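You operate a simulated robot arm through the tools that you are given. There is no shell and no other tool. Be economical: measure what you need, move in short steps, check, and stop when the job is done.

You are at the controls of a simulated two-armed robot. One attempt, no reset.

## Task
Thread the red spool from the pink tin onto the ribbon winder.
Fine: close the tin and stand it on the wall shelf.

Only the result counts: the job must be done as asked and must still hold three seconds after the hand-in. Knocking over, shifting, dropping, spilling or breaking anything else fails it.

## Robot
Two 7-joint arms with two-finger parallel grippers on one trunk, on a base that drives. Base frame: it is fixed to the floor where the robot stands at the start and does not move with it; the origin is under the middle of the robot, x ahead of it, y to its left, z up. Readings come in m, rad, newtons and seconds.
The left shoulder is at the start at [0.07, 0.163, 1.395], the right one opposite. With the tool pointing down near the work surface each hand reaches from about 0.1 to 0.78 m from the robot's upright axis, wherever it stands, measured 20 degrees to its own side. Places, roughly: top of the craft table [0.6, 0.1, 0.7]; wall shelf over the craft table [0.8, -0.1, 1.2]; winder crank [0.5, 0.2, 0.8]. Payload 3.43 kg a hand.
Tool frame (each hand has its own): the origin (TCP) lies between the finger pads and is the grasp point; the fingertips stand 0.034 m ahead of it; z points along the fingers, y is the line along which they close. Largest opening 0.128 m; finger width 0.024, thickness 0.012; the body of the gripper, 0.048 by 0.13 m, starts 0.096 m behind the TCP.
Orientation is told as [roll, pitch, yaw] about the base's x, y, z axes, in that order, counted from this pose: with the fingers straight down and closing along the base's y, the tool's x points along the base's -x, its y along +y and its z along -z.

## Interface
- The arms move only by the tool drive_tool. It takes "left_steps", "right_steps" or both (then of equal length, played together; a hand with none holds still); each is text: rows parted by semicolons, each of 7 numbers parted by spaces: the shift along the base's x, y, z in m, then the turn, a rotation vector about the base's x, y, z in rad, then the gripper command, from -1 (fully open) to 1 (shut), values between in proportion. In form: tx ty tz rx ry rz grip; .... A call has 1 to 12 rows; each row shifts and turns the commanded pose from where the row before left it. A row lasts 0.2 s, in which the tool goes at most 0.05 m and 0.15 rad; a call with a longer step from one row to the next is refused whole, and so is a gripper value outside its range. A pose out of reach is approached as far as the arm can. The call stops where the force on the tool passes 40 N (or 10 N more than at its start, if that is more) or the arm is blocked; 0.2 s more then pass. Each finger travels about 0.153 m/s and halts on what it meets, pressing with about 23 N; the grip force reading is that of the motor and also rises with nothing between the fingers. The clock runs only during rows and for 0.2 s after the last one: add rows that do not move to give the fingers time. It gives the time, the measured TCP pose, the force on the tool (base axes), the opening and the grip force at its end, in the units of the frame above (readings bear some noise), and new pictures: "show" is both (left out), scene, wrist or none (wrist: the cameras of the hands that moved).
- Cameras (640 x 400 px; columns grow to the right, rows downward): "scene" is now at [0.1384, 0.0151, 1.6249]; the picture's right is [0.15, -0.99, -0.00], its down [-0.61, -0.10, -0.79] and it looks along [0.78, 0.12, -0.62] (base axes); focal length 214 px, centre (320, 200). "left" rides on the left gripper at [0.076, 0.011, -0.16] in its tool frame; the picture's right is [-0.15, 0.99, 0.00], its down [-0.88, -0.13, -0.46] and it looks along [-0.45, -0.07, 0.89] (tool axes); focal length 234 px, centre (320, 200). "right" rides on the right gripper at [0.076, -0.011, -0.16] in its tool frame; the picture's right is [0.15, 0.99, 0.00], its down [-0.88, 0.13, -0.46] and it looks along [-0.45, 0.07, 0.89] (tool axes); focal length 234 px, centre (320, 200). There is no depth. A picture from a camera that has moved, and an enlarged one, comes with that camera's place and axes in the base frame and with its lens. The place of the scene camera against the robot may be out by one fixed shift of up to 0.012 m in any direction.
- raise_lower(by): slides the trunk up (or, below 0, down) by that many m; the arms and the scene camera ride with it, the base frame stays. It gives what a move gives, with no picture.
- base_move(legs): drives the robot by 1 to 6 legs, each [ahead, left, turn to the left] in m, m and rad, along the robot's own axes; the way and the turn of a leg run together, so that a leg with both is an arc; at most 1.5 m and 3.142 rad a leg. The arms and the cameras ride along, it lands a little off, and it stops where it bumps. It gives what a move gives, and a new picture of the scene camera.
- pan_tilt(pan, tilt): turns the head with the scene camera to pan (to the left, within 1.501 rad either way) and tilt (down, from -0.506 to 1.204), counted from straight ahead of the robot. It gives what a move gives, and a new picture of the scene camera.
- inspect(camera, box): a new picture of the part [left, top, right, bottom] of that camera's present view, enlarged. It takes no simulated time.
- hand_in(): hands the job in; it is judged then, once.

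Go step by step. Nothing tells you exact positions but the pictures and the camera data: compare them with the known pose of the tool, close in by small moves and look again before you grip or let go. The budget is 120 turns and 260 pictures, counting those below and the enlarged ones. Unless the task says otherwise, let go and move clear before handing in, and close with one line.

The tools are called after "Emit:" as a command line: name --argument value ..., lists and objects as JSON in quotes. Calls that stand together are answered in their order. drive_tool: Moves the arms, as the interface text tells. Its arguments: {"type":"object","properties":{"left_steps":{"type":"string"},"right_steps":{"type":"string"},"show":{"type":"string","enum":["both","scene","wrist","none"]}},"required":[]} The other tools are called the same way: raise_lower (by) slides the trunk up or down; base_move (legs) drives the base; pan_tilt (pan, tilt) turns the head that bears the scene camera; inspect (camera, box) takes an enlarged picture of a part of a camera's view; hand_in () hands the job in.

At the start:

```text
clock: 0.0
left_position: [0.5874, 0.1257, 1.4072]
left_tcp_rot: [-0.001, 0.0, 0.001]
left_ft_force: [0.0, -0.7, 0.1]
left_finger_gap: 0.128
left_gripper_force: 0.1
right_position: [0.3949, -0.1974, 1.3832]
right_tcp_rot: [0.0, 0.001, 0.001]
right_ft_force: [0.2, 1.2, -0.4]
right_finger_gap: 0.1284
right_gripper_force: 0.0
trunk travel left (down, up): [-0.875, 0.065]
robot x, y, heading: [0.0008, -0.0006, 0.002]
head pan, tilt: [0.155, 0.665]
```

scene: 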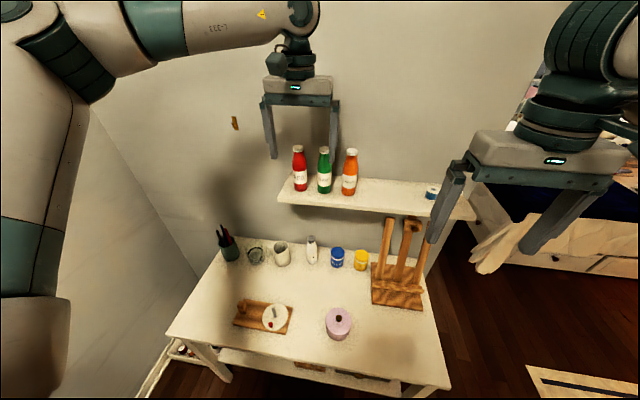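
right: 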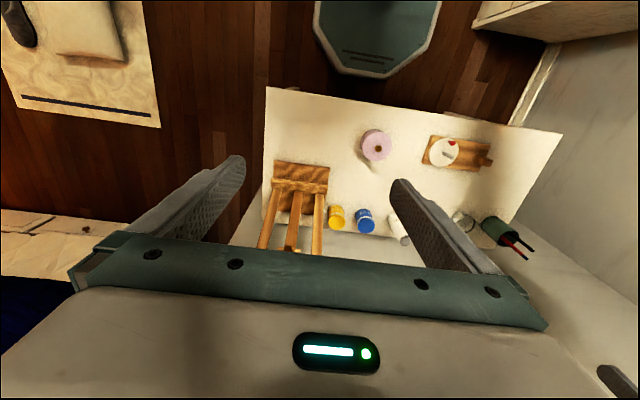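
left: 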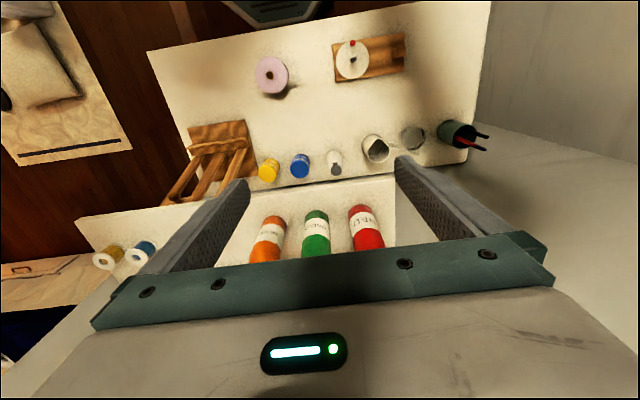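

I see the craft table with a pink tin (with a dark knob), a winder on a wooden board with a white disc, and a shelf with bottles. I'll take a closer look at the tin, the winder and the shelf first.

Emit:
inspect --camera "scene" --box '[220, 280, 380, 380]'

Emit:
inspect --camera "left" --box '[230, 20, 430, 145]'

Emit:
inspect --camera "scene" --box '[270, 130, 490, 268]'

Emit:
inspect --camera "right" --box '[330, 100, 530, 225]'

```text
4.00 times, centred on (300, 330) of scene
camera zoom: at [0.1384, 0.0151, 1.6249], right [0.15, -0.99, 0.0], down [-0.61, -0.1, -0.79], along [0.78, 0.12, -0.62], focal length 858 px, centre (400, -320)
```

zoom: 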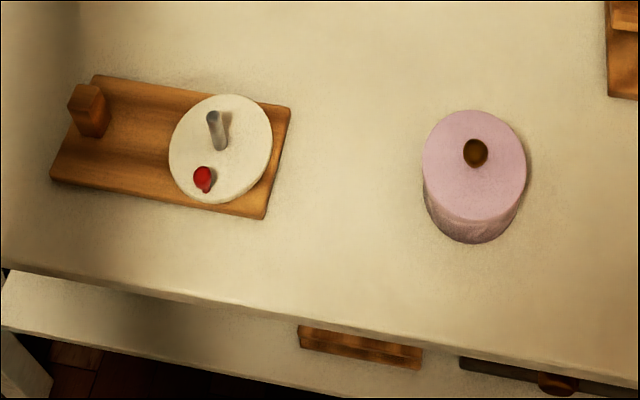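

```text
3.20 times, centred on (330, 82) of left
camera zoom: at [0.5122, 0.1373, 1.567], right [0.15, 0.99, 0.0], down [0.88, -0.13, 0.46], along [0.45, -0.07, -0.89], focal length 749 px, centre (288, 576)
```

zoom: 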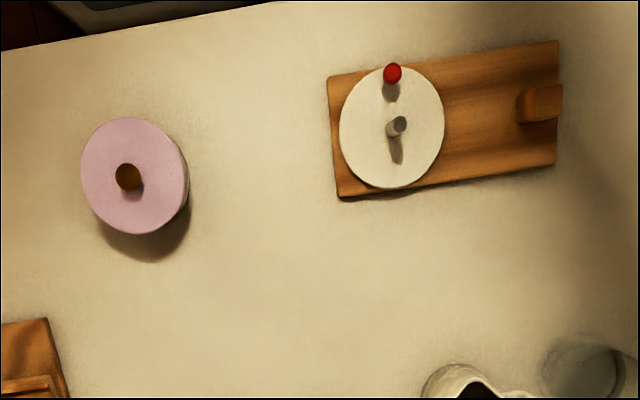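

```text
2.90 times, centred on (380, 199) of scene
camera zoom: at [0.1384, 0.0151, 1.6249], right [0.15, -0.99, 0.0], down [-0.61, -0.1, -0.79], along [0.78, 0.12, -0.62], focal length 622 px, centre (146, 203)
```

zoom: 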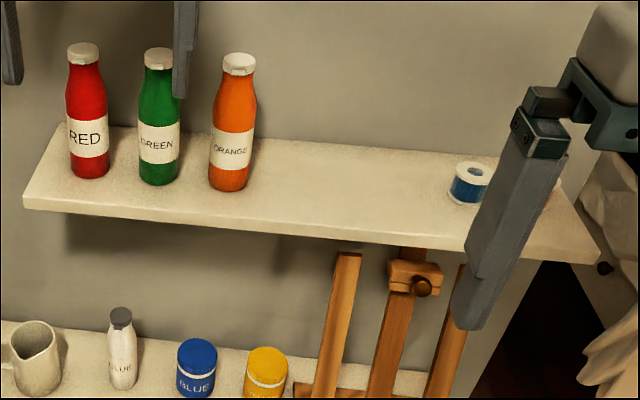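

```text
3.20 times, centred on (430, 162) of right
camera zoom: at [0.3196, -0.2089, 1.5416], right [-0.15, 0.99, 0.0], down [0.88, 0.13, 0.46], along [0.45, 0.07, -0.89], focal length 749 px, centre (-32, 320)
```

zoom: 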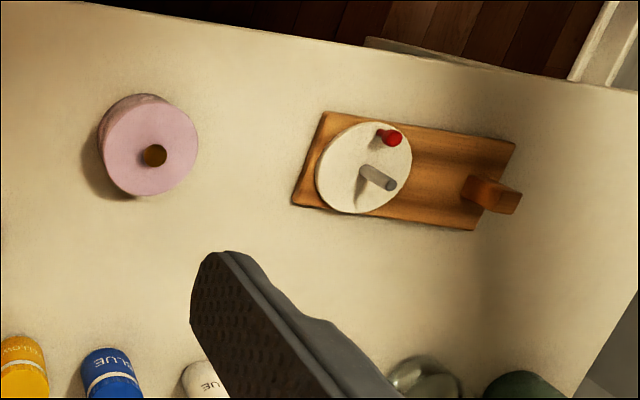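

The tin is near (0.488, 0.0) with its lid top at about z 0.795 and a knob. The winder spindle is near (0.477, 0.237) with its tip at about 0.835. I'll bring the right hand above the tin and look.

Emit:
drive_tool --right_steps "0 0 -0.05 0 0 0 -1;0 0 -0.05 0 0 0 -1;0 0 -0.05 0 0 0 -1;0 0 -0.05 0 0 0 -1;0 0 -0.05 0 0 0 -1;0 0 -0.05 0 0 0 -1;0 0 -0.05 0 0 0 -1;0.02 0.04 0 0 0 0 -1;0.02 0.04 0 0 0 0 -1;0.02 0.04 0 0 0 0 -1;0.02 0.04 0 0 0 0 -1;0.012 0.036 0 0 0 0 -1"

```text
clock: 2.6
left_position: [0.5888, 0.127, 1.4061]
left_tcp_rot: [-0.001, 0.0, 0.0]
left_ft_force: [0.4, 1.0, -0.4]
left_finger_gap: 0.1281
left_gripper_force: 0.1
right_position: [0.4879, 0.0026, 1.0325]
right_tcp_rot: [-0.002, 0.001, 0.0]
right_ft_force: [-0.1, 0.6, -0.7]
right_finger_gap: 0.1279
right_gripper_force: 0.1
trunk travel left (down, up): [-0.875, 0.065]
robot x, y, heading: [-0.0004, 0.0008, 0.0]
head pan, tilt: [0.155, 0.665]
camera scene: at [0.1392, 0.0178, 1.6247], right [0.15, -0.99, 0.0], down [-0.61, -0.1, -0.79], along [0.78, 0.12, -0.62], focal length 214 px, centre (320, 200)
camera right: at [0.413, -0.0099, 1.1913], right [-0.15, 0.99, 0.0], down [0.88, 0.13, 0.45], along [0.45, 0.06, -0.89], focal length 234 px, centre (320, 200)
```

scene: 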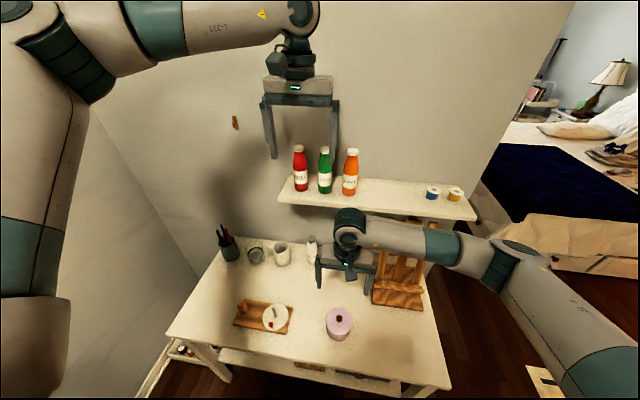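
right: 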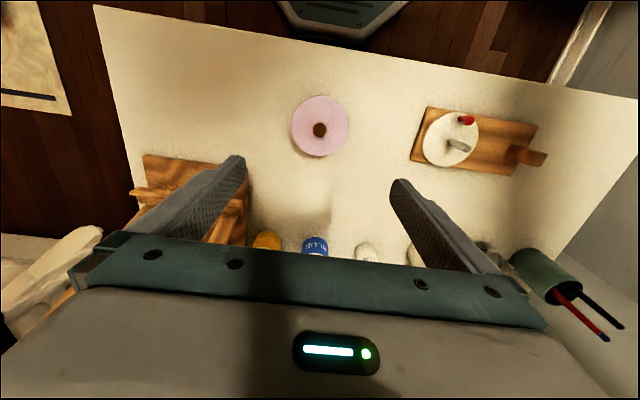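

The knob reads at about (0.484, -0.003). I'll lower the hand over it with the fingers half closed.

Emit:
drive_tool --right_steps "-0.004 -0.005 -0.04 0 0 0 0;0 0 -0.04 0 0 0 0;0 0 -0.04 0 0 0 0;0 0 -0.03 0 0 0 0"

Emit:
inspect --camera "right" --box '[220, 60, 460, 210]'

Emit:
inspect --camera "scene" --box '[280, 250, 400, 350]'

```text
clock: 3.6
left_position: [0.5885, 0.1262, 1.4069]
left_tcp_rot: [0.0, 0.0, -0.001]
left_ft_force: [0.2, 0.1, 0.9]
left_finger_gap: 0.128
left_gripper_force: 0.2
right_position: [0.4829, -0.0051, 0.8817]
right_tcp_rot: [-0.001, -0.001, -0.001]
right_ft_force: [-0.4, 0.3, 0.5]
right_finger_gap: 0.0639
right_gripper_force: 0.1
trunk travel left (down, up): [-0.875, 0.065]
robot x, y, heading: [-0.0006, -0.0005, -0.0]
head pan, tilt: [0.155, 0.665]
camera scene: at [0.1387, 0.0148, 1.6249], right [0.15, -0.99, 0.0], down [-0.61, -0.1, -0.79], along [0.78, 0.12, -0.62], focal length 214 px, centre (320, 200)
camera right: at [0.4082, -0.0177, 1.0401], right [-0.15, 0.99, 0.0], down [0.88, 0.13, 0.46], along [0.45, 0.07, -0.89], focal length 234 px, centre (320, 200)
```

scene: 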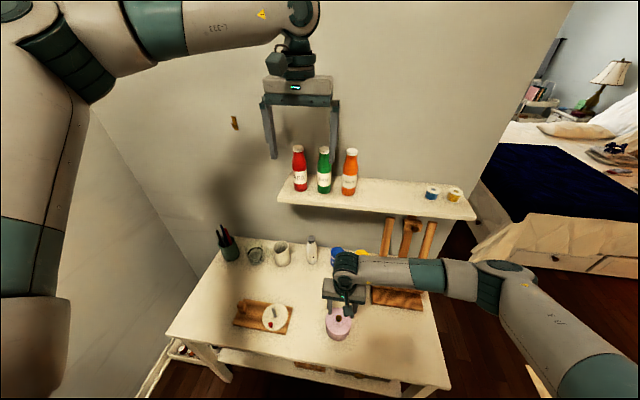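
right: 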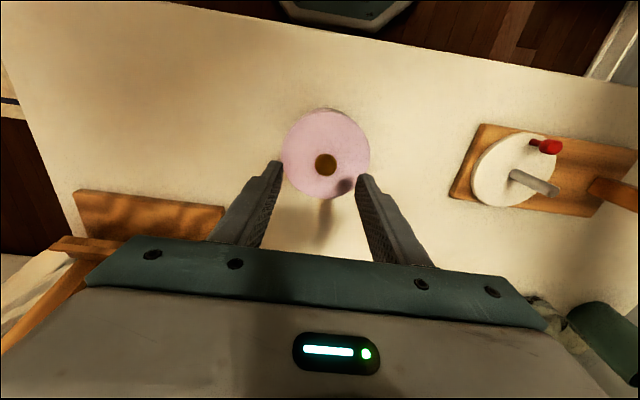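

```text
2.67 times, centred on (340, 135) of right
camera zoom: at [0.4082, -0.0177, 1.0401], right [-0.15, 0.99, 0.0], down [0.88, 0.13, 0.46], along [0.45, 0.07, -0.89], focal length 624 px, centre (267, 373)
```

zoom: 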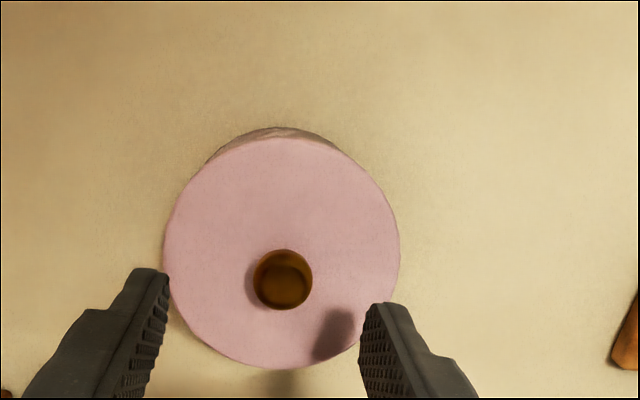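

```text
4.00 times, centred on (340, 300) of scene
camera zoom: at [0.1387, 0.0148, 1.6249], right [0.15, -0.99, 0.0], down [-0.61, -0.1, -0.79], along [0.78, 0.12, -0.62], focal length 858 px, centre (240, -200)
```

zoom: 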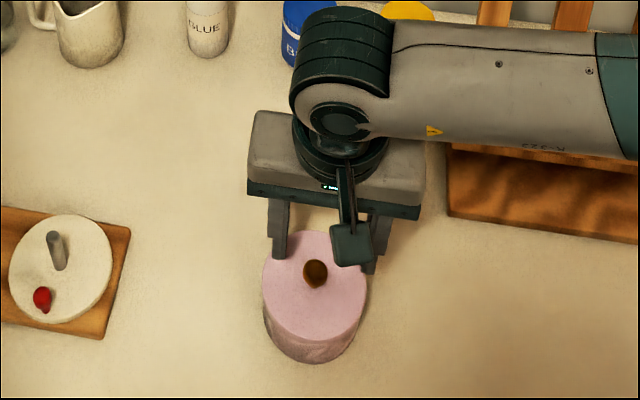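

The knob top is at about (0.4815, 0.0, 0.815). I'll centre the fingers on it, descend and close.

Emit:
drive_tool --right_steps "-0.001 0.005 0 0 0 0 0;0 0 -0.024 0 0 0 0;0 0 -0.022 0 0 0 0;0 0 0 0 0 0 1;0 0 0 0 0 0 1;0 0 0 0 0 0 1"

Emit:
inspect --camera "right" --box '[220, 60, 460, 210]'

```text
clock: 5.0
left_position: [0.5881, 0.126, 1.408]
left_tcp_rot: [0.001, 0.002, 0.001]
left_ft_force: [-0.5, 0.9, -0.3]
left_finger_gap: 0.128
left_gripper_force: 0.0
right_position: [0.4838, -0.0006, 0.8375]
right_tcp_rot: [0.0, -0.003, 0.0]
right_ft_force: [3.6, 0.7, 7.7]
right_finger_gap: 0.0201
right_gripper_force: 22.9
trunk travel left (down, up): [-0.875, 0.065]
robot x, y, heading: [0.0008, 0.0031, -0.001]
head pan, tilt: [0.155, 0.665]
camera scene: at [0.138, 0.0151, 1.625], right [0.15, -0.99, 0.0], down [-0.61, -0.1, -0.79], along [0.78, 0.12, -0.62], focal length 214 px, centre (320, 200)
camera right: at [0.4072, -0.0125, 0.9959], right [-0.15, 0.99, 0.0], down [0.88, 0.13, 0.46], along [0.45, 0.07, -0.89], focal length 234 px, centre (320, 200)
```

scene: 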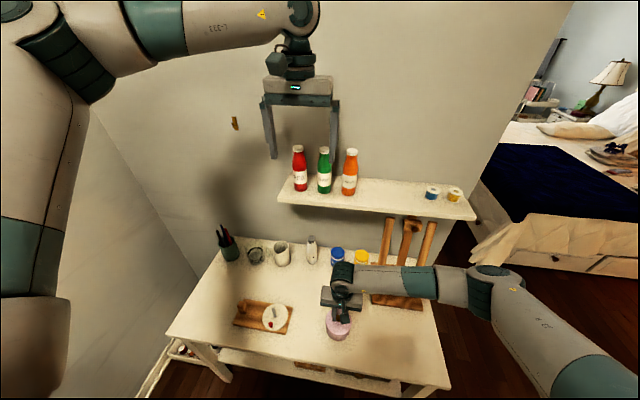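
right: 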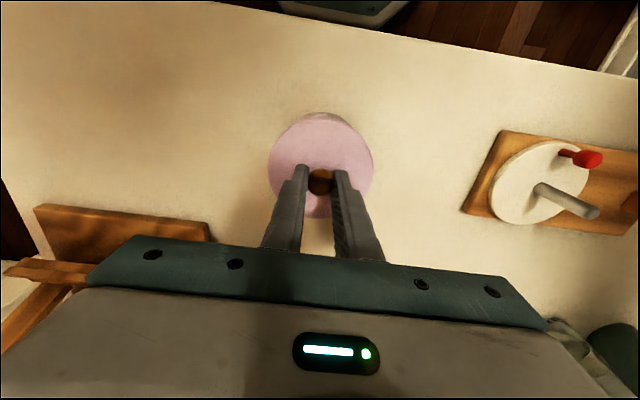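

```text
2.67 times, centred on (340, 135) of right
camera zoom: at [0.4072, -0.0125, 0.9959], right [-0.15, 0.99, 0.0], down [0.88, 0.13, 0.46], along [0.45, 0.07, -0.89], focal length 624 px, centre (267, 373)
```

zoom: 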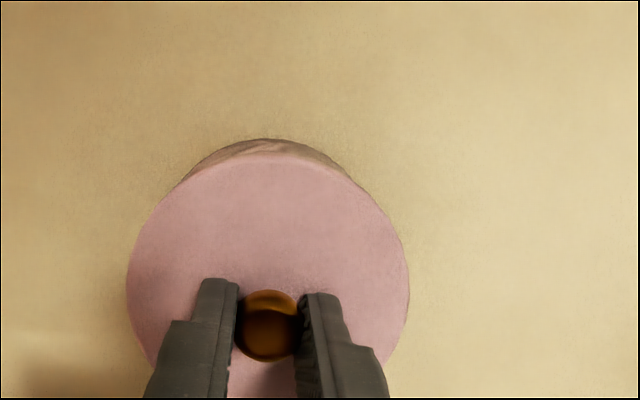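

The knob is held with a gap of 0.020. I'll lift gently and see whether the lid comes off.

Emit:
drive_tool --right_steps "0 0 0.01 0 0 0 1;0 0 0.02 0 0 0 1;0 0 0.03 0 0 0 1"

Emit:
inspect --camera "scene" --box '[280, 250, 400, 350]'

```text
clock: 5.8
left_position: [0.5879, 0.1269, 1.4085]
left_tcp_rot: [0.0, -0.001, -0.001]
left_ft_force: [-0.1, -0.2, -0.9]
left_finger_gap: 0.1281
left_gripper_force: 0.0
right_position: [0.4829, 0.0001, 0.8974]
right_tcp_rot: [-0.001, -0.001, 0.001]
right_ft_force: [-0.3, -0.6, -2.0]
right_finger_gap: 0.02
right_gripper_force: 23.0
trunk travel left (down, up): [-0.875, 0.065]
robot x, y, heading: [0.0003, 0.0016, 0.003]
head pan, tilt: [0.155, 0.665]
camera scene: at [0.1384, 0.0152, 1.6248], right [0.15, -0.99, 0.0], down [-0.61, -0.1, -0.79], along [0.78, 0.12, -0.62], focal length 214 px, centre (320, 200)
camera right: at [0.4073, -0.0128, 1.0561], right [-0.15, 0.99, 0.0], down [0.88, 0.13, 0.46], along [0.45, 0.07, -0.89], focal length 234 px, centre (320, 200)
```

scene: 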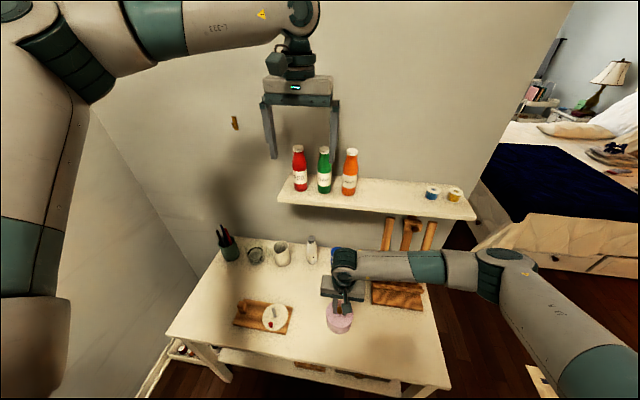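
right: 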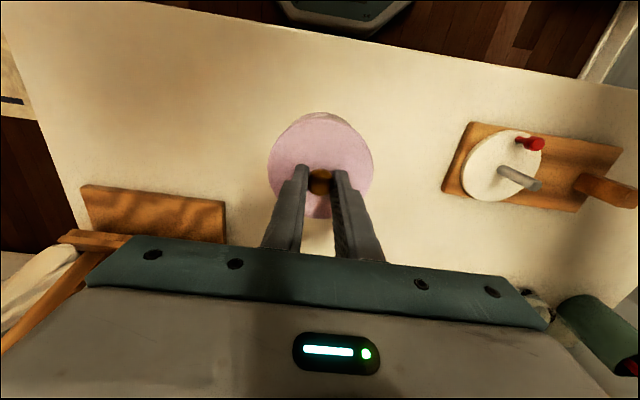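

```text
4.00 times, centred on (340, 300) of scene
camera zoom: at [0.1384, 0.0152, 1.6248], right [0.15, -0.99, 0.0], down [-0.61, -0.1, -0.79], along [0.78, 0.12, -0.62], focal length 858 px, centre (240, -200)
```

zoom: 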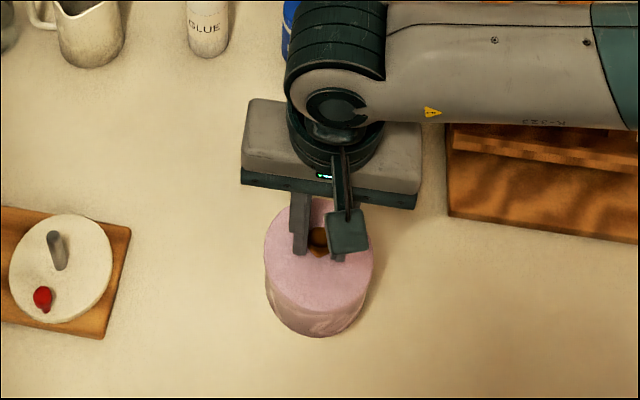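

The whole tin seems to have come up with the lid, so the lid fits tightly. I'll look closer for a seam.

Emit:
inspect --camera "scene" --box '[320, 300, 360, 340]'

Emit:
inspect --camera "right" --box '[255, 95, 395, 225]'

Emit:
inspect --camera "left" --box '[220, 30, 320, 110]'

```text
10.00 times, centred on (340, 320) of scene
camera zoom: at [0.1384, 0.0152, 1.6248], right [0.15, -0.99, 0.0], down [-0.61, -0.1, -0.79], along [0.78, 0.12, -0.62], focal length 2145 px, centre (120, -1000)
```

zoom: 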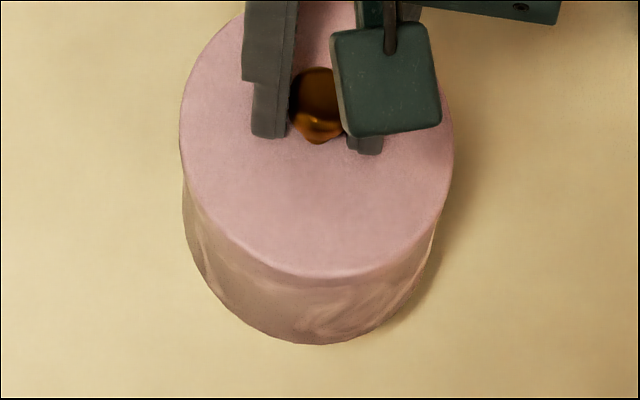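

```text
3.08 times, centred on (325, 160) of right
camera zoom: at [0.4073, -0.0128, 1.0561], right [-0.15, 0.99, 0.0], down [0.88, 0.13, 0.46], along [0.45, 0.07, -0.89], focal length 720 px, centre (305, 323)
```

zoom: 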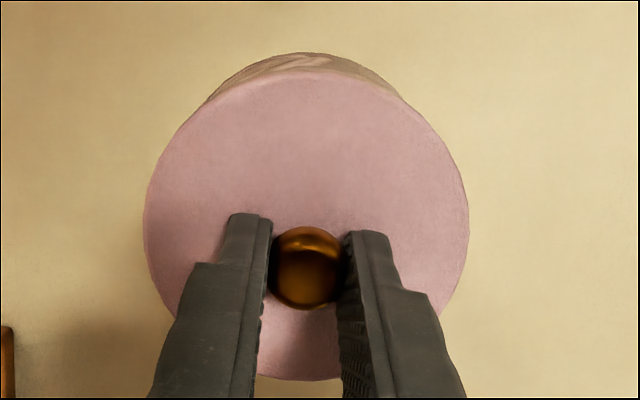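

```text
5.00 times, centred on (270, 70) of left
camera zoom: at [0.5121, 0.1374, 1.567], right [0.15, 0.99, 0.0], down [0.88, -0.13, 0.46], along [0.45, -0.07, -0.89], focal length 1171 px, centre (570, 850)
```

zoom: 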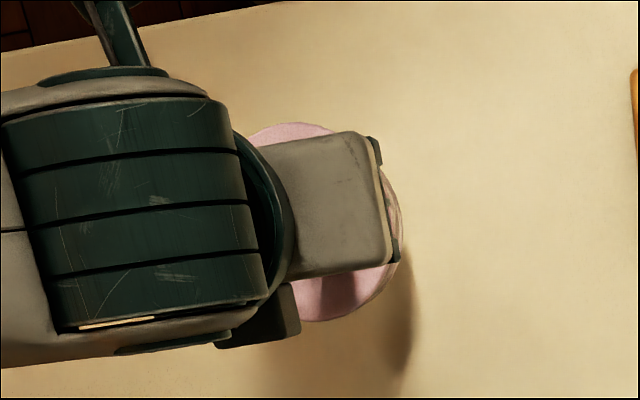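

The whole tin lifts by its knob, so the lid holds by friction and the other hand must grip the body. I'll put the tin down at about (0.46, -0.10), where there is free room. At the same time I'll start turning the left hand so it can come in from the left at 45°.

Emit:
drive_tool --right_steps "-0.0045 -0.02 0 0 0 0 1;-0.0045 -0.02 0 0 0 0 1;-0.0045 -0.02 0 0 0 0 1;-0.0045 -0.02 0 0 0 0 1;-0.0045 -0.02 0 0 0 0 1;0 0 0 0 0 0 1;0 0 -0.015 0 0 0 1;0 0 -0.015 0 0 0 1;0 0 -0.015 0 0 0 1;0 0 -0.012 0 0 0 1;0 0 0 0 0 0 1;0 0 0 0 0 0 1" --left_steps "-0.0116 0.0113 -0.0188 0 0 -0.15 -1;-0.0116 0.0113 -0.0188 0 0 -0.15 -1;-0.0116 0.0113 -0.0188 0 0 -0.15 -1;-0.0116 0.0113 -0.0188 0 0 -0.15 -1;-0.0116 0.0113 -0.0188 0 0 -0.15 -1;-0.0116 0.0113 -0.0188 0 0 -0.15 -1;-0.0116 0.0113 -0.0188 0 0 -0.15 -1;-0.0116 0.0113 -0.0188 0 0 -0.15 -1;-0.0116 0.0113 -0.0188 0 0 -0.15 -1;-0.0116 0.0113 -0.0188 0 0 -0.15 -1;-0.0116 0.0113 -0.0188 0 0 -0.0708 -1;0 0 0 0 0 0 -1"

```text
clock: 8.4
left_position: [0.4319, 0.1921, 1.2313]
left_tcp_rot: [0.0, 0.002, -1.462]
left_ft_force: [-0.9, -0.3, 0.2]
left_finger_gap: 0.1283
left_gripper_force: 0.0
left hand out of reach, approached as far as the arm can: row 9, 10, 11
right_position: [0.4586, -0.0995, 0.8396]
right_tcp_rot: [0.002, 0.001, 0.0]
right_ft_force: [-0.5, -1.0, -2.4]
right_finger_gap: 0.0198
right_gripper_force: 23.5
trunk travel left (down, up): [-0.875, 0.065]
robot x, y, heading: [0.0, 0.0033, -0.002]
head pan, tilt: [0.155, 0.665]
camera scene: at [0.1388, 0.0142, 1.6248], right [0.15, -0.99, 0.0], down [-0.61, -0.09, -0.79], along [0.78, 0.12, -0.62], focal length 214 px, centre (320, 200)
camera right: at [0.3843, -0.1133, 0.998], right [-0.15, 0.99, 0.0], down [0.88, 0.13, 0.46], along [0.45, 0.07, -0.89], focal length 234 px, centre (320, 200)
camera left: at [0.435, 0.2692, 1.3911], right [1.0, -0.04, 0.0], down [-0.03, -0.89, 0.45], along [-0.02, -0.45, -0.89], focal length 234 px, centre (320, 200)
```

scene: 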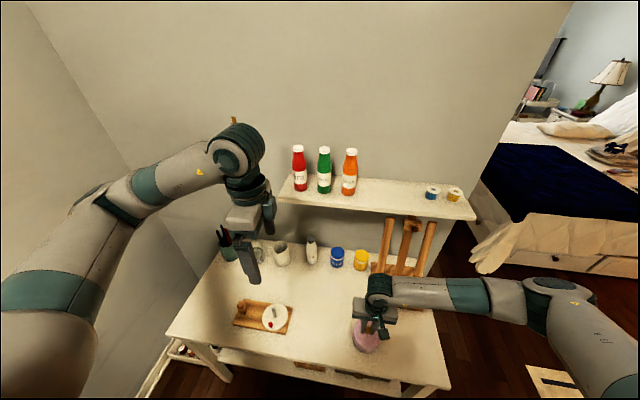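
right: 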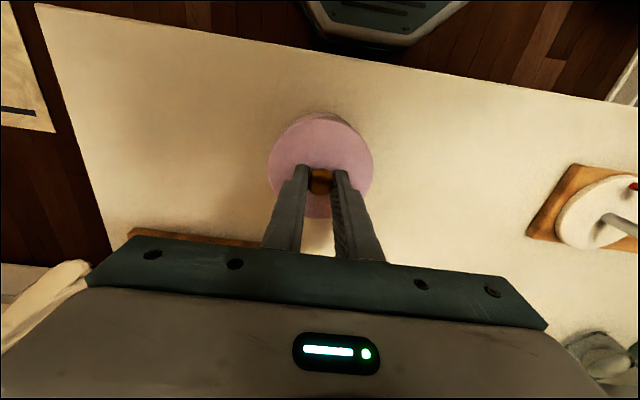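
left: 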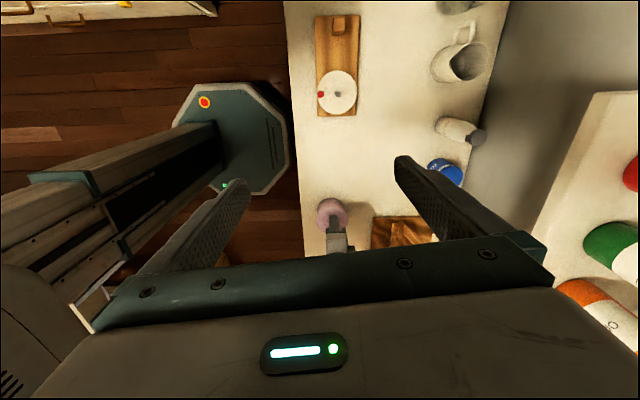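

The left arm hit a limit near yaw -1.46. I'll keep going into the tilted pose, which should suit it better, and let the tin settle another 2 mm.

Emit:
drive_tool --right_steps "0 0 -0.002 0 0 0 1;0 0 0 0 0 0 1;0 0 0 0 0 0 1;0 0 0 0 0 0 1;0 0 0 0 0 0 1;0 0 0 0 0 0 1;0 0 0 0 0 0 1;0 0 0 0 0 0 1" --left_steps "0 -0.0247 -0.0357 -0.1122 0 0 -1;0 -0.0247 -0.0357 -0.1122 0 0 -1;0 -0.0247 -0.0357 -0.1122 0 0 -1;0 -0.0247 -0.0357 -0.1122 0 0 -1;0 -0.0247 -0.0357 -0.1122 0 0 -1;0 -0.0247 -0.0357 -0.1122 0 0 -1;0 -0.0247 -0.0357 -0.1122 0 0 -1;0 0 0 0 0 0 -1"

```text
clock: 10.2
left_position: [0.4274, 0.0282, 1.0313]
left_tcp_rot: [-0.086, -0.641, -1.432]
left_ft_force: [0.2, 1.2, -0.6]
left_finger_gap: 0.128
left_gripper_force: 0.0
left hand out of reach, approached as far as the arm can: row 1, 2
right_position: [0.4597, -0.1, 0.8375]
right_tcp_rot: [0.0, 0.0, -0.001]
right_ft_force: [0.3, -1.0, 1.3]
right_finger_gap: 0.0201
right_gripper_force: 23.6
trunk travel left (down, up): [-0.875, 0.065]
robot x, y, heading: [0.0016, -0.0009, -0.003]
head pan, tilt: [0.155, 0.665]
camera scene: at [0.1381, 0.0154, 1.6248], right [0.15, -0.99, 0.0], down [-0.61, -0.1, -0.79], along [0.78, 0.12, -0.62], focal length 214 px, centre (320, 200)
camera right: at [0.384, -0.1126, 0.9961], right [-0.15, 0.99, 0.0], down [0.88, 0.13, 0.46], along [0.45, 0.07, -0.89], focal length 234 px, centre (320, 200)
camera left: at [0.4293, 0.186, 1.1115], right [1.0, -0.03, 0.02], down [-0.03, -0.44, 0.9], along [-0.02, -0.9, -0.44], focal length 234 px, centre (320, 200)
```

scene: 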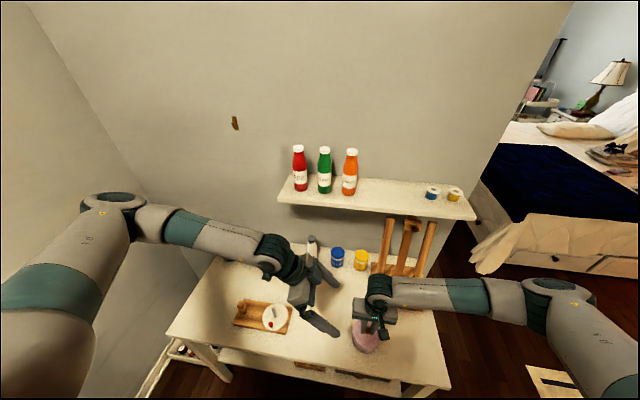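
right: 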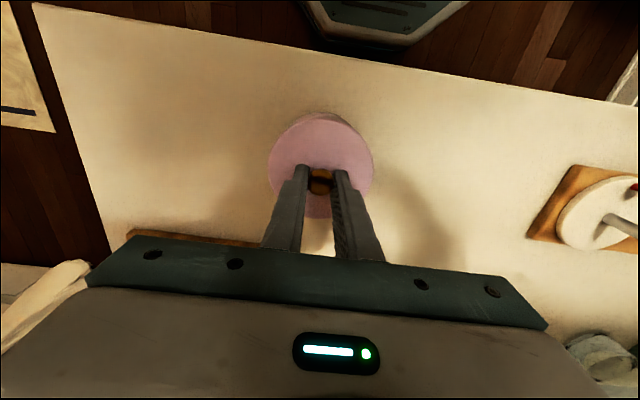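
left: 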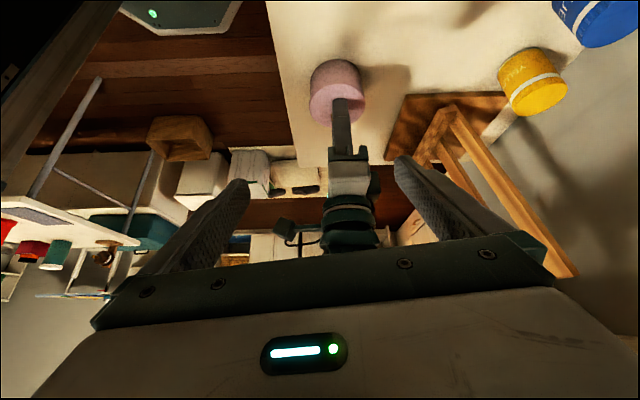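

The left hand now points down and to the right over the table, straddling the right gripper's line, and the tin rests with its centre at about (0.458, -0.10). Next I'll tilt the left hand further and lower it to a pre-grasp pose beside the tin.

Emit:
drive_tool --left_steps "0.0062 -0.0024 -0.0348 -0.05 -0.0138 -0.0174 -1;0.0062 -0.0024 -0.0348 -0.05 -0.0138 -0.0174 -1;0.0062 -0.0024 -0.0348 -0.05 -0.0138 -0.0174 -1;0.0062 -0.0024 -0.0348 -0.05 -0.0138 -0.0174 -1;0.0062 -0.0024 -0.0348 -0.05 -0.0138 -0.0174 -1;0 0 0 0 0 0 -1"

Emit:
inspect --camera "scene" --box '[240, 220, 440, 370]'

```text
clock: 11.6
left_position: [0.461, 0.0171, 0.8578]
left_tcp_rot: [-0.014, -0.896, -1.57]
left_ft_force: [-0.4, -0.4, 0.7]
left_finger_gap: 0.1281
left_gripper_force: 0.0
right_position: [0.4596, -0.101, 0.8379]
right_tcp_rot: [0.001, 0.001, 0.0]
right_ft_force: [1.2, -0.7, 0.7]
right_finger_gap: 0.02
right_gripper_force: 23.0
trunk travel left (down, up): [-0.875, 0.065]
robot x, y, heading: [0.0011, -0.0009, -0.007]
head pan, tilt: [0.155, 0.665]
camera scene: at [0.1382, 0.0152, 1.6248], right [0.15, -0.99, 0.0], down [-0.61, -0.1, -0.79], along [0.78, 0.12, -0.62], focal length 214 px, centre (320, 200)
camera left: at [0.4729, 0.1893, 0.8975], right [0.99, -0.1, 0.11], down [-0.12, -0.19, 0.97], along [-0.08, -0.98, -0.2], focal length 234 px, centre (320, 200)
```

scene: 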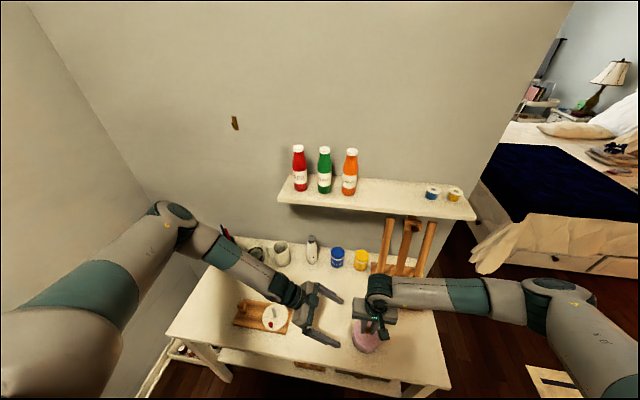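
left: 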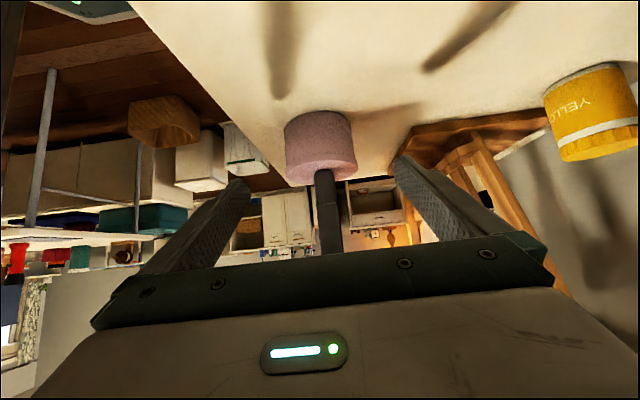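

```text
2.67 times, centred on (340, 295) of scene
camera zoom: at [0.1382, 0.0152, 1.6248], right [0.15, -0.99, 0.0], down [-0.61, -0.1, -0.79], along [0.78, 0.12, -0.62], focal length 572 px, centre (267, -53)
```

zoom: 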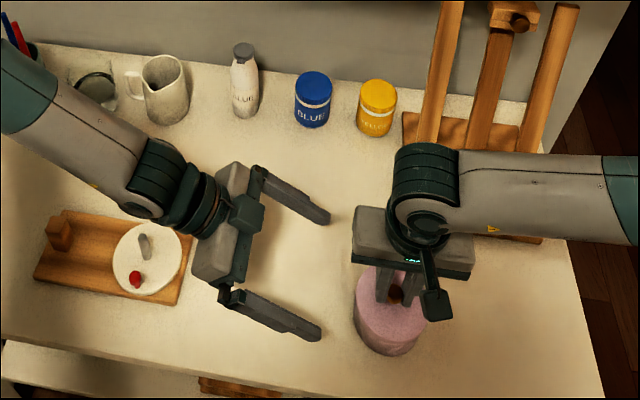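

The left gripper is at the pre-grasp pose, and its view puts the tin centre at x about 0.456, as expected. I'll slide in along the finger direction.

Emit:
drive_tool --left_steps "-0.001 -0.0255 -0.0205 0 0 0 -1;-0.001 -0.0255 -0.0205 0 0 0 -1;-0.001 -0.0255 -0.0205 0 0 0 -1;-0.001 -0.0255 -0.0205 0 0 0 -1;0 0 0 0 0 0 -1"

Emit:
inspect --camera "scene" --box '[240, 220, 440, 370]'

Emit:
inspect --camera "left" --box '[200, 60, 460, 240]'

```text
clock: 12.8
left_position: [0.4564, -0.0855, 0.7755]
left_tcp_rot: [-0.013, -0.894, -1.568]
left_ft_force: [-1.0, 0.2, 0.4]
left_finger_gap: 0.1281
left_gripper_force: 0.1
right_position: [0.4598, -0.1005, 0.838]
right_tcp_rot: [-0.002, 0.001, 0.0]
right_ft_force: [-0.4, -0.7, 0.6]
right_finger_gap: 0.0197
right_gripper_force: 23.0
trunk travel left (down, up): [-0.875, 0.065]
robot x, y, heading: [0.0033, -0.0009, 0.002]
head pan, tilt: [0.155, 0.665]
camera scene: at [0.1383, 0.0157, 1.6249], right [0.15, -0.99, 0.0], down [-0.61, -0.1, -0.79], along [0.78, 0.12, -0.62], focal length 214 px, centre (320, 200)
camera left: at [0.4688, 0.0878, 0.8151], right [0.99, -0.1, 0.11], down [-0.12, -0.19, 0.97], along [-0.08, -0.98, -0.2], focal length 234 px, centre (320, 200)
```

scene: 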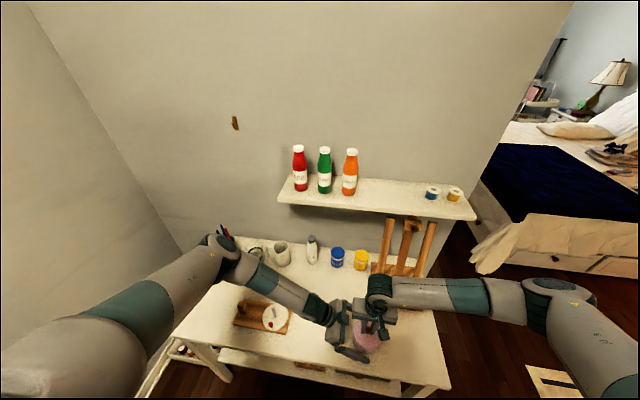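
left: 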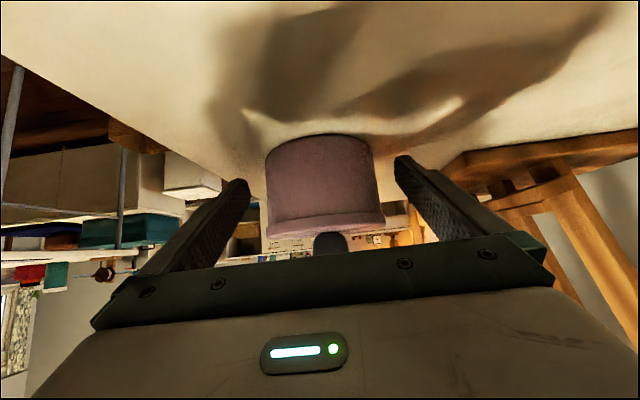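

```text
2.67 times, centred on (340, 295) of scene
camera zoom: at [0.1383, 0.0157, 1.6249], right [0.15, -0.99, 0.0], down [-0.61, -0.1, -0.79], along [0.78, 0.12, -0.62], focal length 572 px, centre (267, -53)
```

zoom: 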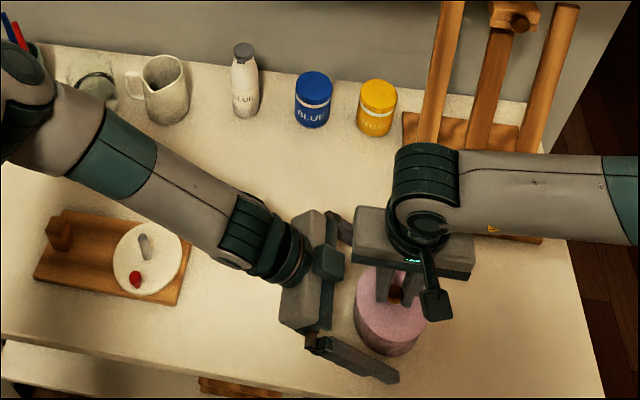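

```text
2.22 times, centred on (330, 150) of left
camera zoom: at [0.4688, 0.0878, 0.8151], right [0.99, -0.1, 0.11], down [-0.12, -0.19, 0.97], along [-0.08, -0.98, -0.2], focal length 520 px, centre (298, 311)
```

zoom: 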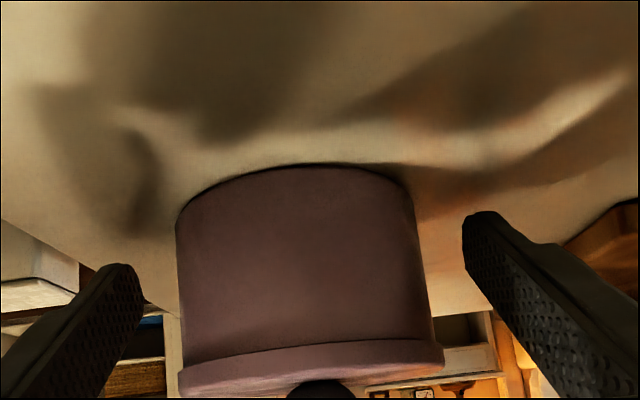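

The left fingers straddle the tin body evenly, below the lid's skirt, which is about 9 mm tall. I'll close the left gripper on the body.

Emit:
drive_tool --left_steps "0 0 0 0 0 0 0;0 0 0 0 0 0 0.5;0 0 0 0 0 0 1;0 0 0 0 0 0 1"

Emit:
inspect --camera "left" --box '[200, 60, 460, 240]'

```text
clock: 13.8
left_position: [0.4564, -0.0836, 0.7738]
left_tcp_rot: [-0.011, -0.895, -1.569]
left_ft_force: [3.6, -2.3, -1.9]
left_finger_gap: 0.0892
left_gripper_force: 23.4
right_position: [0.4597, -0.0999, 0.8369]
right_tcp_rot: [0.0, 0.001, 0.001]
right_ft_force: [-3.9, 0.2, 5.7]
right_finger_gap: 0.0202
right_gripper_force: 23.0
trunk travel left (down, up): [-0.875, 0.065]
robot x, y, heading: [0.0002, 0.0009, 0.003]
head pan, tilt: [0.155, 0.665]
camera scene: at [0.1384, 0.015, 1.6249], right [0.15, -0.99, 0.0], down [-0.61, -0.1, -0.79], along [0.78, 0.12, -0.62], focal length 214 px, centre (320, 200)
camera left: at [0.4692, 0.0878, 0.8153], right [0.99, -0.1, 0.11], down [-0.12, -0.2, 0.97], along [-0.08, -0.98, -0.21], focal length 234 px, centre (320, 200)
```

scene: 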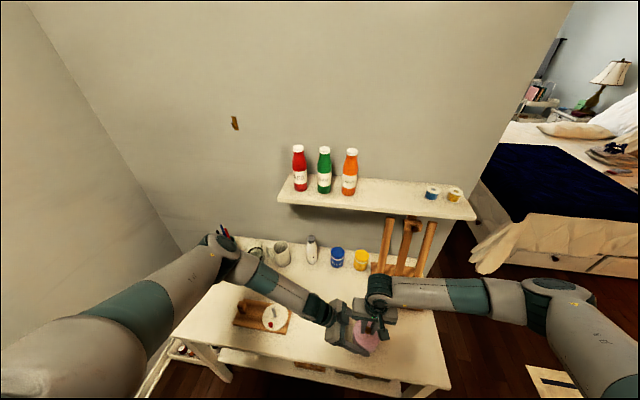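
left: 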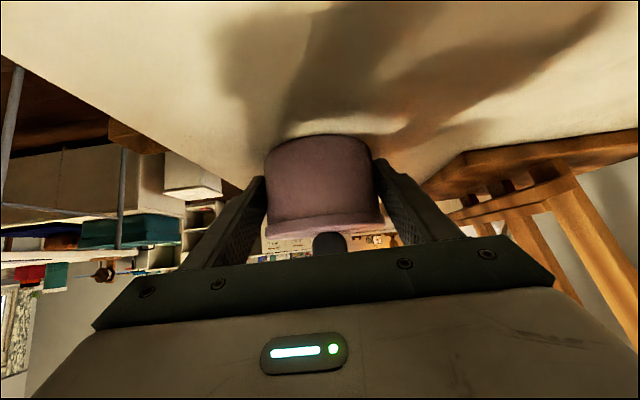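

```text
2.22 times, centred on (330, 150) of left
camera zoom: at [0.4692, 0.0878, 0.8153], right [0.99, -0.1, 0.11], down [-0.12, -0.2, 0.97], along [-0.08, -0.98, -0.21], focal length 520 px, centre (298, 311)
```

zoom: 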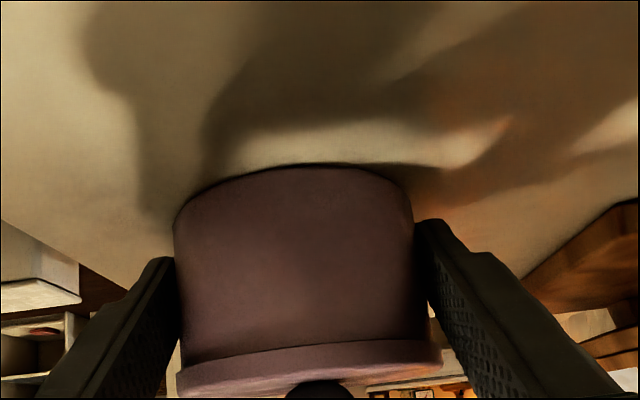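

The body is held with a gap of 0.089. Now I'll pull the lid up with the right hand.

Emit:
drive_tool --right_steps "0 0 0.004 0 0 0 1;0 0 0.006 0 0 0 1;0 0 0.01 0 0 0 1;0 0 0.02 0 0 0 1"

Emit:
inspect --camera "left" --box '[200, 60, 460, 240]'

```text
clock: 14.8
left_position: [0.456, -0.0846, 0.7751]
left_tcp_rot: [-0.013, -0.895, -1.568]
left_ft_force: [-0.1, -0.3, 0.4]
left_finger_gap: 0.0891
left_gripper_force: 22.9
right_position: [0.4577, -0.0992, 0.8793]
right_tcp_rot: [-0.001, 0.0, 0.002]
right_ft_force: [0.5, -0.8, -0.4]
right_finger_gap: 0.0205
right_gripper_force: 23.3
trunk travel left (down, up): [-0.875, 0.065]
robot x, y, heading: [-0.003, -0.0006, -0.003]
head pan, tilt: [0.155, 0.665]
camera scene: at [0.1381, 0.0151, 1.6249], right [0.15, -0.99, 0.0], down [-0.61, -0.1, -0.79], along [0.78, 0.12, -0.62], focal length 214 px, centre (320, 200)
camera right: at [0.3832, -0.1123, 1.0368], right [-0.15, 0.99, 0.0], down [0.88, 0.13, 0.46], along [0.45, 0.07, -0.89], focal length 234 px, centre (320, 200)
```

scene: 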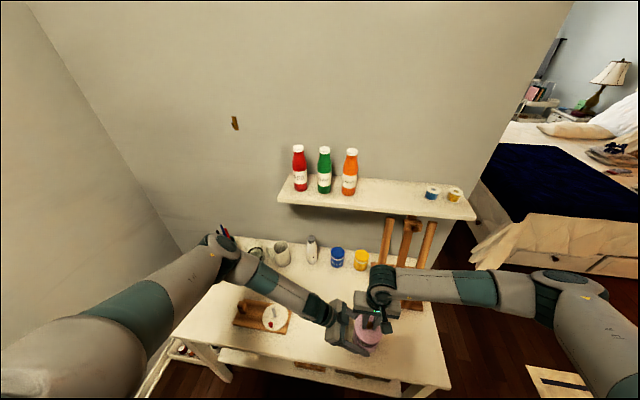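
right: 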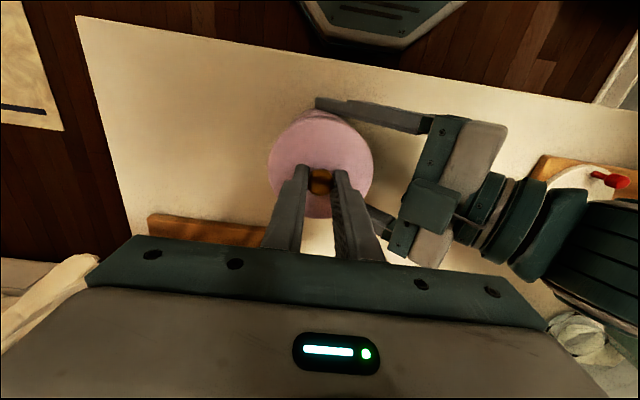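

```text
2.22 times, centred on (330, 150) of left
camera zoom: at [0.4687, 0.0877, 0.8153], right [0.99, -0.1, 0.11], down [-0.12, -0.2, 0.97], along [-0.08, -0.98, -0.21], focal length 520 px, centre (298, 311)
```

zoom: 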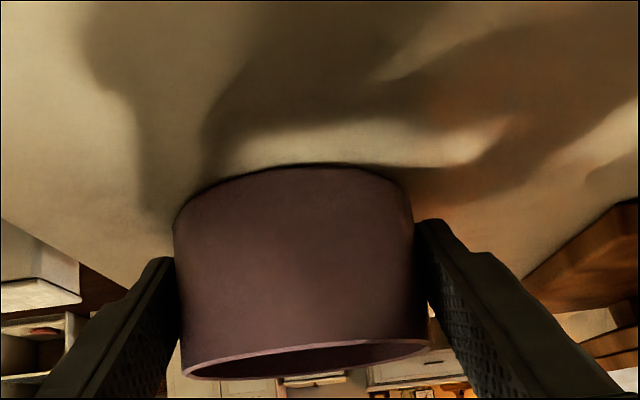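

The lid is off. I'll carry it up and to the right, open the left fingers and back the left hand out along its axis.

Emit:
drive_tool --right_steps "0 0 0.04 0 0 0 1;0 0 0.04 0 0 0 1;0 0 0.04 0 0 0 1;-0.02 -0.03 0.01 0 0 0 1;-0.02 -0.035 0 0 0 0 1;-0.02 -0.04 0 0 0 0 1;-0.02 -0.04 0 0 0 0 1;0 -0.04 0 0 0 0 1;0 0 0 0 0 0 1" --left_steps "0 0 0 0 0 0 0;0 0 0 0 0 0 -1;0 0 0 0 0 0 -1;0 0 0 0 0 0 -1;0 0.0255 0.0205 0 0 0 -1;0 0.0255 0.0205 0 0 0 -1;0 0.0255 0.0205 0 0 0 -1;0 0.0255 0.0205 0 0 0 -1;0 0.015 0.035 0 0 0 -1"

Emit:
inspect --camera "scene" --box '[290, 270, 450, 370]'

```text
clock: 16.8
left_position: [0.4563, 0.0325, 0.8921]
left_tcp_rot: [-0.017, -0.895, -1.569]
left_ft_force: [-0.8, 0.3, -1.3]
left_finger_gap: 0.1281
left_gripper_force: 0.1
right_position: [0.3789, -0.2858, 1.0082]
right_tcp_rot: [-0.002, 0.001, -0.001]
right_ft_force: [-0.5, 0.5, -0.6]
right_finger_gap: 0.0202
right_gripper_force: 23.2
trunk travel left (down, up): [-0.875, 0.065]
robot x, y, heading: [0.0015, -0.0024, 0.0]
head pan, tilt: [0.155, 0.665]
camera scene: at [0.1386, 0.0164, 1.6247], right [0.15, -0.99, 0.0], down [-0.61, -0.1, -0.79], along [0.78, 0.12, -0.62], focal length 214 px, centre (320, 200)
camera right: at [0.3034, -0.2982, 1.1667], right [-0.15, 0.99, 0.0], down [0.88, 0.13, 0.46], along [0.45, 0.07, -0.89], focal length 234 px, centre (320, 200)
camera left: at [0.4686, 0.2041, 0.9324], right [0.99, -0.1, 0.1], down [-0.12, -0.19, 0.97], along [-0.08, -0.98, -0.2], focal length 234 px, centre (320, 200)
```

scene: 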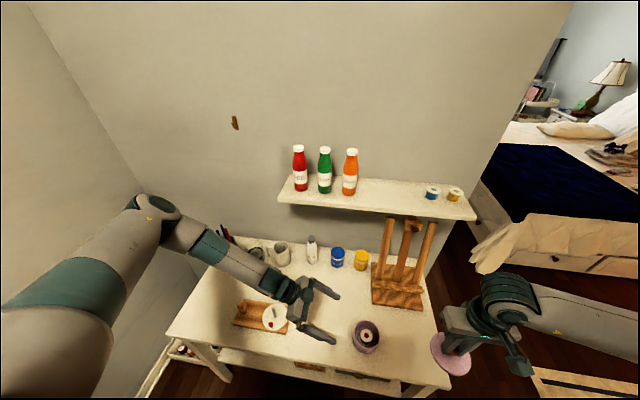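
right: 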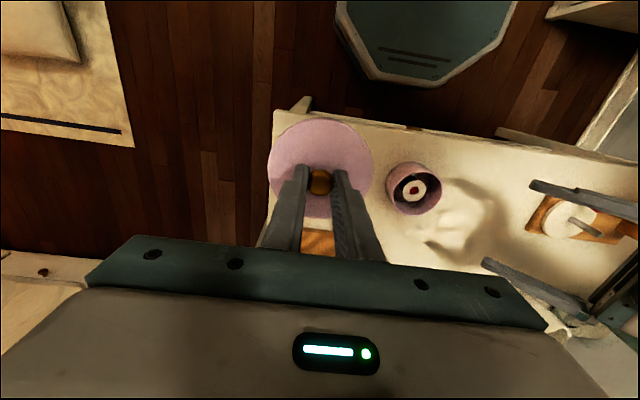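
left: 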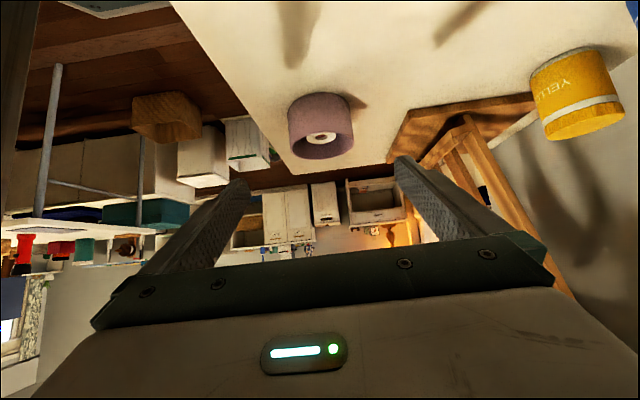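

```text
4.00 times, centred on (370, 320) of scene
camera zoom: at [0.1386, 0.0164, 1.6247], right [0.15, -0.99, 0.0], down [-0.61, -0.1, -0.79], along [0.78, 0.12, -0.62], focal length 858 px, centre (120, -280)
```

zoom: 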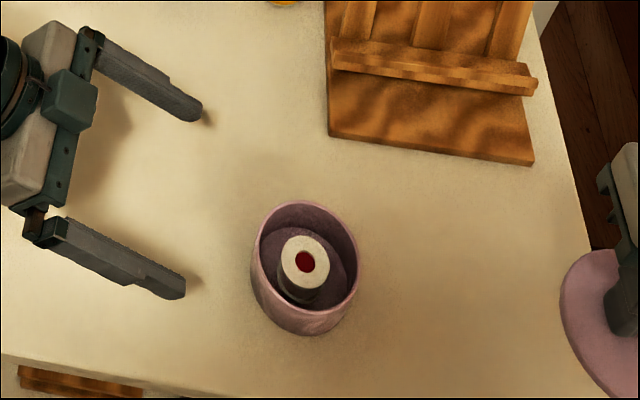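

The tin holds a spool standing upright, with a white flange and something red in its centre. I'll zoom in on it.

Emit:
inspect --camera "scene" --box '[350, 315, 382, 355]'

Emit:
inspect --camera "right" --box '[380, 155, 450, 220]'

Emit:
inspect --camera "left" --box '[280, 85, 360, 165]'

```text
10.00 times, centred on (366, 335) of scene
camera zoom: at [0.1386, 0.0164, 1.6247], right [0.15, -0.99, 0.0], down [-0.61, -0.1, -0.79], along [0.78, 0.12, -0.62], focal length 2145 px, centre (-140, -1150)
```

zoom: 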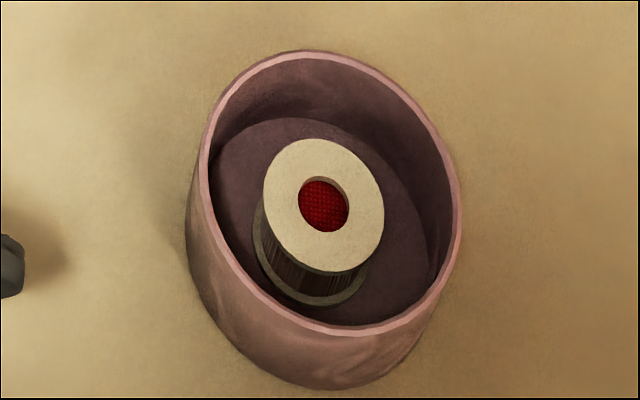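

```text
6.15 times, centred on (415, 188) of right
camera zoom: at [0.3034, -0.2982, 1.1667], right [-0.15, 0.99, 0.0], down [0.88, 0.13, 0.46], along [0.45, 0.07, -0.89], focal length 1441 px, centre (-265, 277)
```

zoom: 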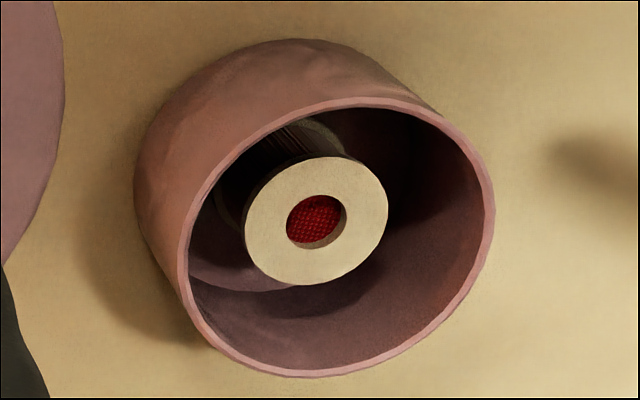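

```text
5.00 times, centred on (320, 125) of left
camera zoom: at [0.4686, 0.2041, 0.9324], right [0.99, -0.1, 0.1], down [-0.12, -0.19, 0.97], along [-0.08, -0.98, -0.2], focal length 1171 px, centre (320, 575)
```

zoom: 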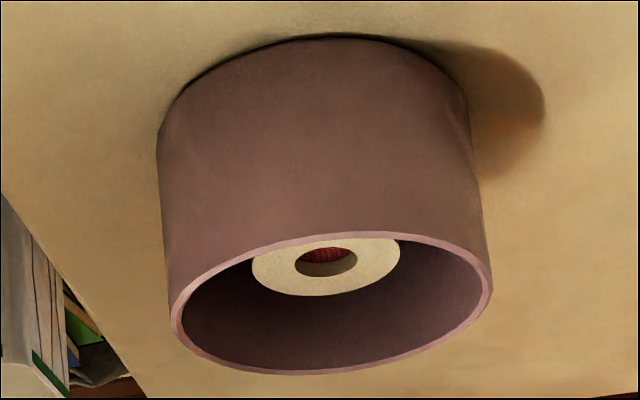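

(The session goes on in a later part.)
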